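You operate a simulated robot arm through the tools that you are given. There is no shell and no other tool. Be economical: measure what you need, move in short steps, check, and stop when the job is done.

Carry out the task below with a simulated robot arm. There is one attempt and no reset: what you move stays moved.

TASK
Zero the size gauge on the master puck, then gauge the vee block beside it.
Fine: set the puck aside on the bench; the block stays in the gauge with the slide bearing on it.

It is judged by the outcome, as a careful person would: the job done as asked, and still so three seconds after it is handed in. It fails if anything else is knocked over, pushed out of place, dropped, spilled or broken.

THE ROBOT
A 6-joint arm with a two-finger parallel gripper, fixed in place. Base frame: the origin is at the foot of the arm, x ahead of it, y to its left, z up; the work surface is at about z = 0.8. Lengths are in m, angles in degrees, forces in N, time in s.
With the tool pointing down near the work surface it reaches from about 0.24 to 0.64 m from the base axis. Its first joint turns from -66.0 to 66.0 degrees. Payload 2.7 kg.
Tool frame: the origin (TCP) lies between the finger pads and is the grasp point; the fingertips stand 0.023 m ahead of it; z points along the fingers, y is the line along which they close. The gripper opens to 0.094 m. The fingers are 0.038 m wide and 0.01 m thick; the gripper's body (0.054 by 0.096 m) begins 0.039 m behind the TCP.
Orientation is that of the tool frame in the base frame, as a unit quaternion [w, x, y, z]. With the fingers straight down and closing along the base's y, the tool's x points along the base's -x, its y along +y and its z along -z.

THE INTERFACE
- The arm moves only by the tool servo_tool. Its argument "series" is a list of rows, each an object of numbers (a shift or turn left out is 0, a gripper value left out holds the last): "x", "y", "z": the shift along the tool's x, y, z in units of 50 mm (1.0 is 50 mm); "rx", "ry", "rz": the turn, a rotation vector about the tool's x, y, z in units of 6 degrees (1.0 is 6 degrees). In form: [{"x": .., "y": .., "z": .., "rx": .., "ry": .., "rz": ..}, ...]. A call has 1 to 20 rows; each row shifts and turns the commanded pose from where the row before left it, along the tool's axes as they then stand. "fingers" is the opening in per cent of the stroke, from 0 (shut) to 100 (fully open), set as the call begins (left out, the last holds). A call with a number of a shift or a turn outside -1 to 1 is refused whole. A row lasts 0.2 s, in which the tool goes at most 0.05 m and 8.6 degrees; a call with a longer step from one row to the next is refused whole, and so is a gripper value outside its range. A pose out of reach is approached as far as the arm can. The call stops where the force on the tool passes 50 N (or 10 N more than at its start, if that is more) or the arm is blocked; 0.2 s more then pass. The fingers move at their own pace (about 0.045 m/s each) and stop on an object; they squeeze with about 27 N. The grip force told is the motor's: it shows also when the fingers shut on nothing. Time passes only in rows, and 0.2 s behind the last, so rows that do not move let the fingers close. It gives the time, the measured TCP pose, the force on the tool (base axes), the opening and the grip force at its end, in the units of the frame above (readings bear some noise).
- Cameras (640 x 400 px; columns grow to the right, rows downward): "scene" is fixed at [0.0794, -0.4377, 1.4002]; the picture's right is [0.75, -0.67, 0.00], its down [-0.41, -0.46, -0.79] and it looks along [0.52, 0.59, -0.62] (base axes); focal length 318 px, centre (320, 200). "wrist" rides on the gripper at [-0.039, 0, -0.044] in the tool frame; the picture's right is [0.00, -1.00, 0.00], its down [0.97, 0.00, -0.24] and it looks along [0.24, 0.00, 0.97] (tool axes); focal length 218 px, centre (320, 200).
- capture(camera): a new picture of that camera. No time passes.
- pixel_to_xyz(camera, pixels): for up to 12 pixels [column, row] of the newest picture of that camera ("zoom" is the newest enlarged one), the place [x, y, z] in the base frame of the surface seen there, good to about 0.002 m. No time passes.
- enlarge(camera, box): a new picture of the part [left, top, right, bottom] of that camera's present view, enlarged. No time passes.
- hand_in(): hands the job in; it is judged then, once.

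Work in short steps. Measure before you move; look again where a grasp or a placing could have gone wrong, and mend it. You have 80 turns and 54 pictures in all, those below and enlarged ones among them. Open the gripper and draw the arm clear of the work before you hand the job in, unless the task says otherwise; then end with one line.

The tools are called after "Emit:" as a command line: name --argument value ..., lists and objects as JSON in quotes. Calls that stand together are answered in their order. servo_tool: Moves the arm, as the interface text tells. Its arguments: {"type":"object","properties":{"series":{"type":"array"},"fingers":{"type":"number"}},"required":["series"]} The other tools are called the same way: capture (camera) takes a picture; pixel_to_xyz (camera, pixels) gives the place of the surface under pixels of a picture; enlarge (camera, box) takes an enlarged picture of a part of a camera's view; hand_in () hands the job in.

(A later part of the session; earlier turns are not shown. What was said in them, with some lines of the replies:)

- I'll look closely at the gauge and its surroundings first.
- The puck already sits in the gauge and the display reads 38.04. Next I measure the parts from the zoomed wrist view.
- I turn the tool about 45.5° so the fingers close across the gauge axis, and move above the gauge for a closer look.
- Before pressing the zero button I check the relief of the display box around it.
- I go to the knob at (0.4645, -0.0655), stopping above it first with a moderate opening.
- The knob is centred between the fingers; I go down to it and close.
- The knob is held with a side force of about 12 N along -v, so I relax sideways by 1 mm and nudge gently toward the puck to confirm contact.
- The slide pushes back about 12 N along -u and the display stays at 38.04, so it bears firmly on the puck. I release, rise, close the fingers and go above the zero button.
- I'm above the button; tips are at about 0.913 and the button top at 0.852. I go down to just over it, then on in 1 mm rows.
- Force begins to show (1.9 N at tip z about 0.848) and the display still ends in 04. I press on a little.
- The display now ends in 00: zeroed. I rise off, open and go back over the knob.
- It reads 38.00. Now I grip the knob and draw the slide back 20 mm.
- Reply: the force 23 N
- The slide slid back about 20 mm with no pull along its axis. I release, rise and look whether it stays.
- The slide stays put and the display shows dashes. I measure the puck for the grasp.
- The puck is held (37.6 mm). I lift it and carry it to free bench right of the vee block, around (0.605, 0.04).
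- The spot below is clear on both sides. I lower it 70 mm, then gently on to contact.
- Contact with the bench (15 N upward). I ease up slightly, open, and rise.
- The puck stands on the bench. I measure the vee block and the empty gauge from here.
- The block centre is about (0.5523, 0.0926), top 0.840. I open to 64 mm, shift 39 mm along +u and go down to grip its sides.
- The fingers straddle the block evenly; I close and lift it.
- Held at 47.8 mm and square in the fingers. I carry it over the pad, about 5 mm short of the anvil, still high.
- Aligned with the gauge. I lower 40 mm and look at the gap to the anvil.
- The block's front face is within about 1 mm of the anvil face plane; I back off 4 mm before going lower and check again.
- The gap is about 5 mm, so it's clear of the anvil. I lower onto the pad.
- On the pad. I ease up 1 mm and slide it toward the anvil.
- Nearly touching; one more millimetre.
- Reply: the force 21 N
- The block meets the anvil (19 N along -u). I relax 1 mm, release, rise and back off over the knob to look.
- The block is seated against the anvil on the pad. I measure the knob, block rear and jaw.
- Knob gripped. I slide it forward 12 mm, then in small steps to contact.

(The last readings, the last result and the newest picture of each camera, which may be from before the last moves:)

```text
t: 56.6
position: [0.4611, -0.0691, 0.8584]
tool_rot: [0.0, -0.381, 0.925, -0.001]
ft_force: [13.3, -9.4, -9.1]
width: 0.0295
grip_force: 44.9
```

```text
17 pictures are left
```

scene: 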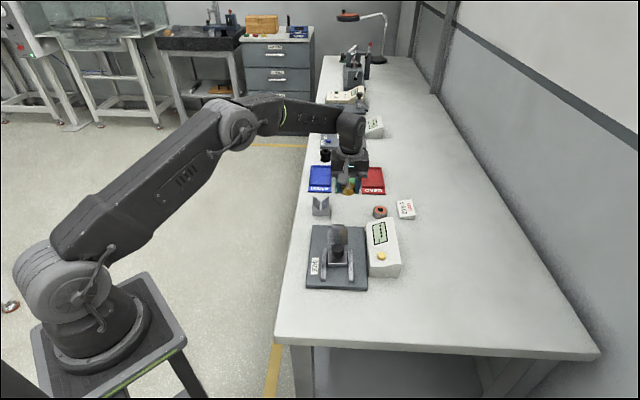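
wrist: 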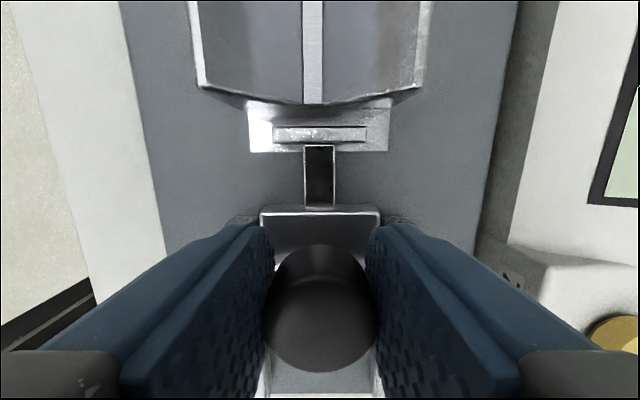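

About 4 mm remain; I relieve the side force and go on in 1 mm rows.

Emit:
servo_tool --series '[{"y": -0.02}, {"x": -0.02}, {"x": -0.02}, {"x": -0.02}, {}]'

Emit:
servo_tool --series '[{"x": -0.02}, {}]'

Emit:
servo_tool --series '[{"x": -0.02}, {}]'

Emit:
capture --camera "scene"

```text
t: 57.8
position: [0.4639, -0.0672, 0.8592]
tool_rot: [0.001, -0.38, 0.925, 0.0]
ft_force: [-2.5, 6.3, 21.0]
width: 0.0297
grip_force: 44.7
```

```text
t: 58.4
position: [0.4634, -0.0656, 0.858]
tool_rot: [0.0, -0.379, 0.925, 0.0]
ft_force: [-6.2, 4.8, 22.0]
width: 0.0293
grip_force: 45.0
```

```text
t: 59.0
position: [0.4643, -0.0664, 0.8586]
tool_rot: [0.0, -0.38, 0.925, 0.001]
ft_force: [-14.5, 6.9, 24.8]
width: 0.0297
grip_force: 45.1
```

```text
16 pictures are left
```

scene: 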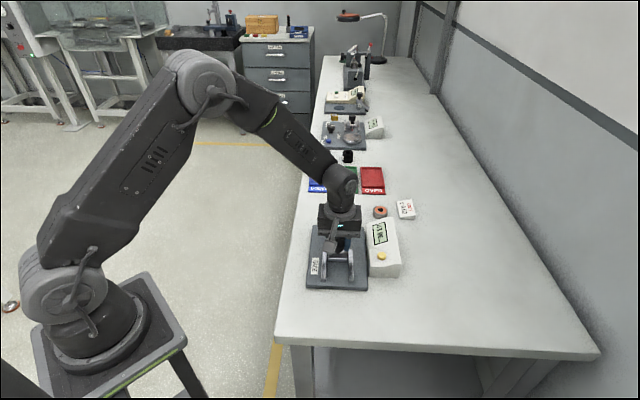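

Emit:
enlarge --camera "scene" --box '[350, 210, 406, 250]'

Emit:
servo_tool --series '[{"x": -0.02}, {}]'

Emit:
enlarge --camera "wrist" --box '[180, 0, 640, 200]'

```text
10.00 times, centred on (378, 230) of scene
```

zoom: 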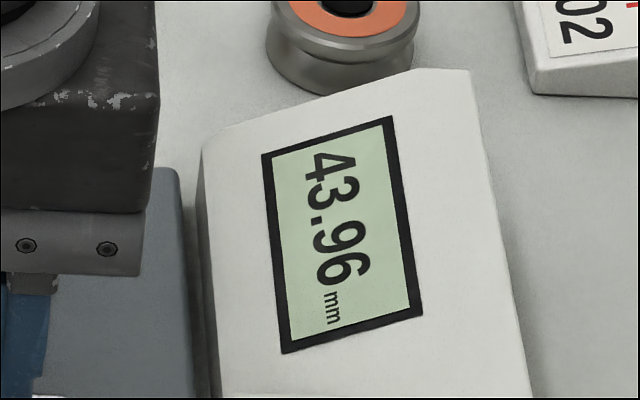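

```text
t: 59.6
position: [0.4633, -0.0666, 0.8578]
tool_rot: [-0.001, -0.379, 0.925, 0.001]
ft_force: [-21.6, 0.2, 27.1]
width: 0.0293
grip_force: 44.7
```

```text
1.39 times, centred on (410, 100) of wrist
```

zoom: 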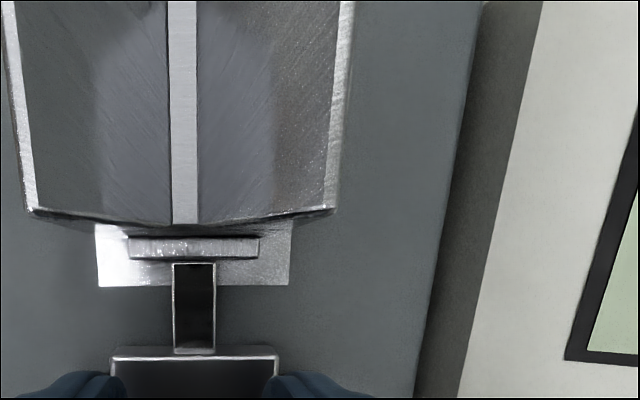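

Before the last push it read 43.96. I relieve the downward and sideways loads, then look at the reading and gap again.

Emit:
servo_tool --series '[{"y": 0.02, "z": -0.03}, {}, {"x": -0.01}, {}]'

Emit:
enlarge --camera "scene" --box '[310, 210, 406, 270]'

```text
t: 60.6
position: [0.4633, -0.0669, 0.8577]
tool_rot: [-0.001, -0.379, 0.925, 0.001]
ft_force: [-10.4, -23.6, -5.2]
width: 0.0295
grip_force: 45.2
```

```text
6.67 times, centred on (358, 240) of scene
```

zoom: 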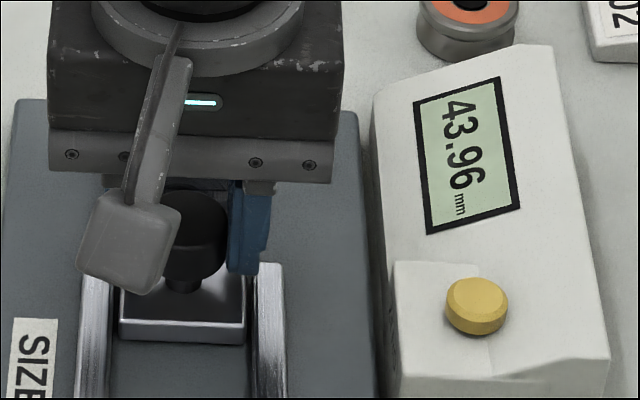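

The reading holds at 43.96 under 24 N, so the slide bears on the block. I release and draw clear.

Emit:
servo_tool --series '[{}, {}, {}, {}]' --fingers 60

Emit:
servo_tool --series '[{"z": -0.3}, {"z": -0.6}, {"z": -0.8}, {"z": -0.8}, {}]'

Emit:
capture --camera "wrist"

Emit:
enlarge --camera "wrist" --box '[250, 30, 390, 250]'

```text
t: 61.6
position: [0.465, -0.0651, 0.8591]
tool_rot: [-0.001, -0.38, 0.925, 0.0]
ft_force: [-0.8, 0.3, -0.2]
width: 0.0566
grip_force: 0.0
```

```text
t: 62.8
position: [0.4651, -0.0652, 0.9873]
tool_rot: [0.0, -0.379, 0.925, -0.001]
ft_force: [-0.3, -0.2, -0.5]
width: 0.0564
grip_force: 0.0
```

```text
12 pictures are left
```

wrist: 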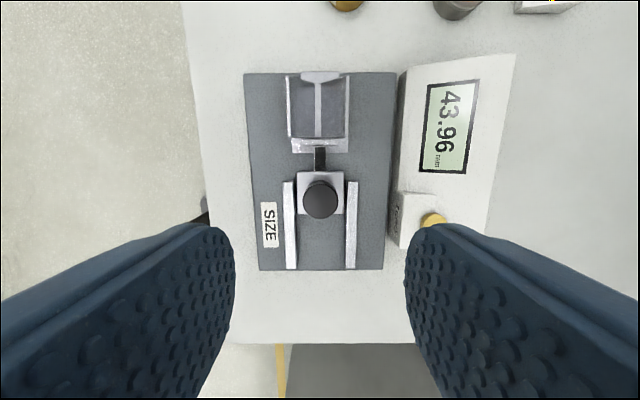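

```text
1.82 times, centred on (320, 140) of wrist
```

zoom: 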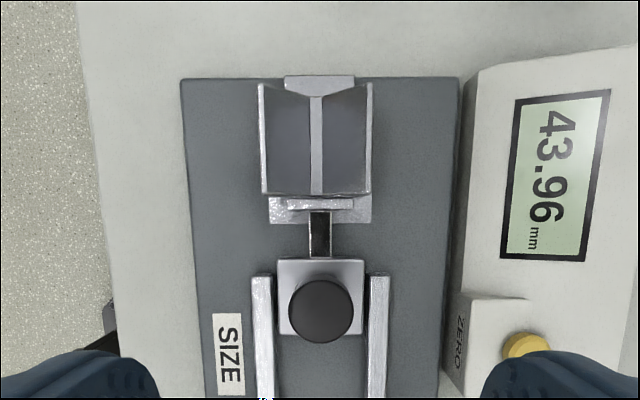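

The reading stays 43.96 after release. I draw the arm back and take a final check picture.

Emit:
servo_tool --series '[{"x": 0.5, "z": -0.6}, {"x": 0.5, "z": -0.6}, {"x": 0.5, "z": -0.6}, {"x": 0.5, "z": -0.4}, {}]'

Emit:
enlarge --camera "scene" --box '[300, 180, 412, 290]'

Emit:
enlarge --camera "scene" --box '[315, 215, 365, 255]'

```text
t: 64.0
position: [0.3946, -0.1367, 1.0963]
tool_rot: [0.001, -0.38, 0.925, 0.0]
ft_force: [0.7, 0.4, 0.3]
width: 0.0566
grip_force: 0.0
```

```text
3.64 times, centred on (356, 235) of scene
```

zoom: 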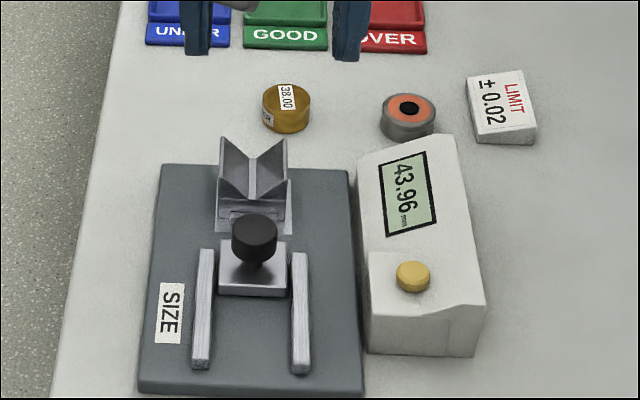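

```text
10.00 times, centred on (340, 235) of scene
```

zoom: 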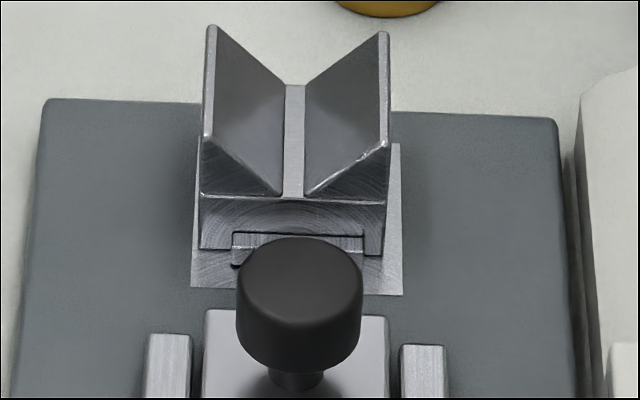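

Everything is in place: the block is between anvil and slide, the puck stands on the bench, and the arm is clear.

Emit:
hand_in

```text
The job is handed in.
```

I zeroed the gauge on the master puck (38.04 before, 38.00 after) and set the puck upright on the bench. The vee block is in the gauge with the slide bearing on it, reading 43.96 mm along its groove.
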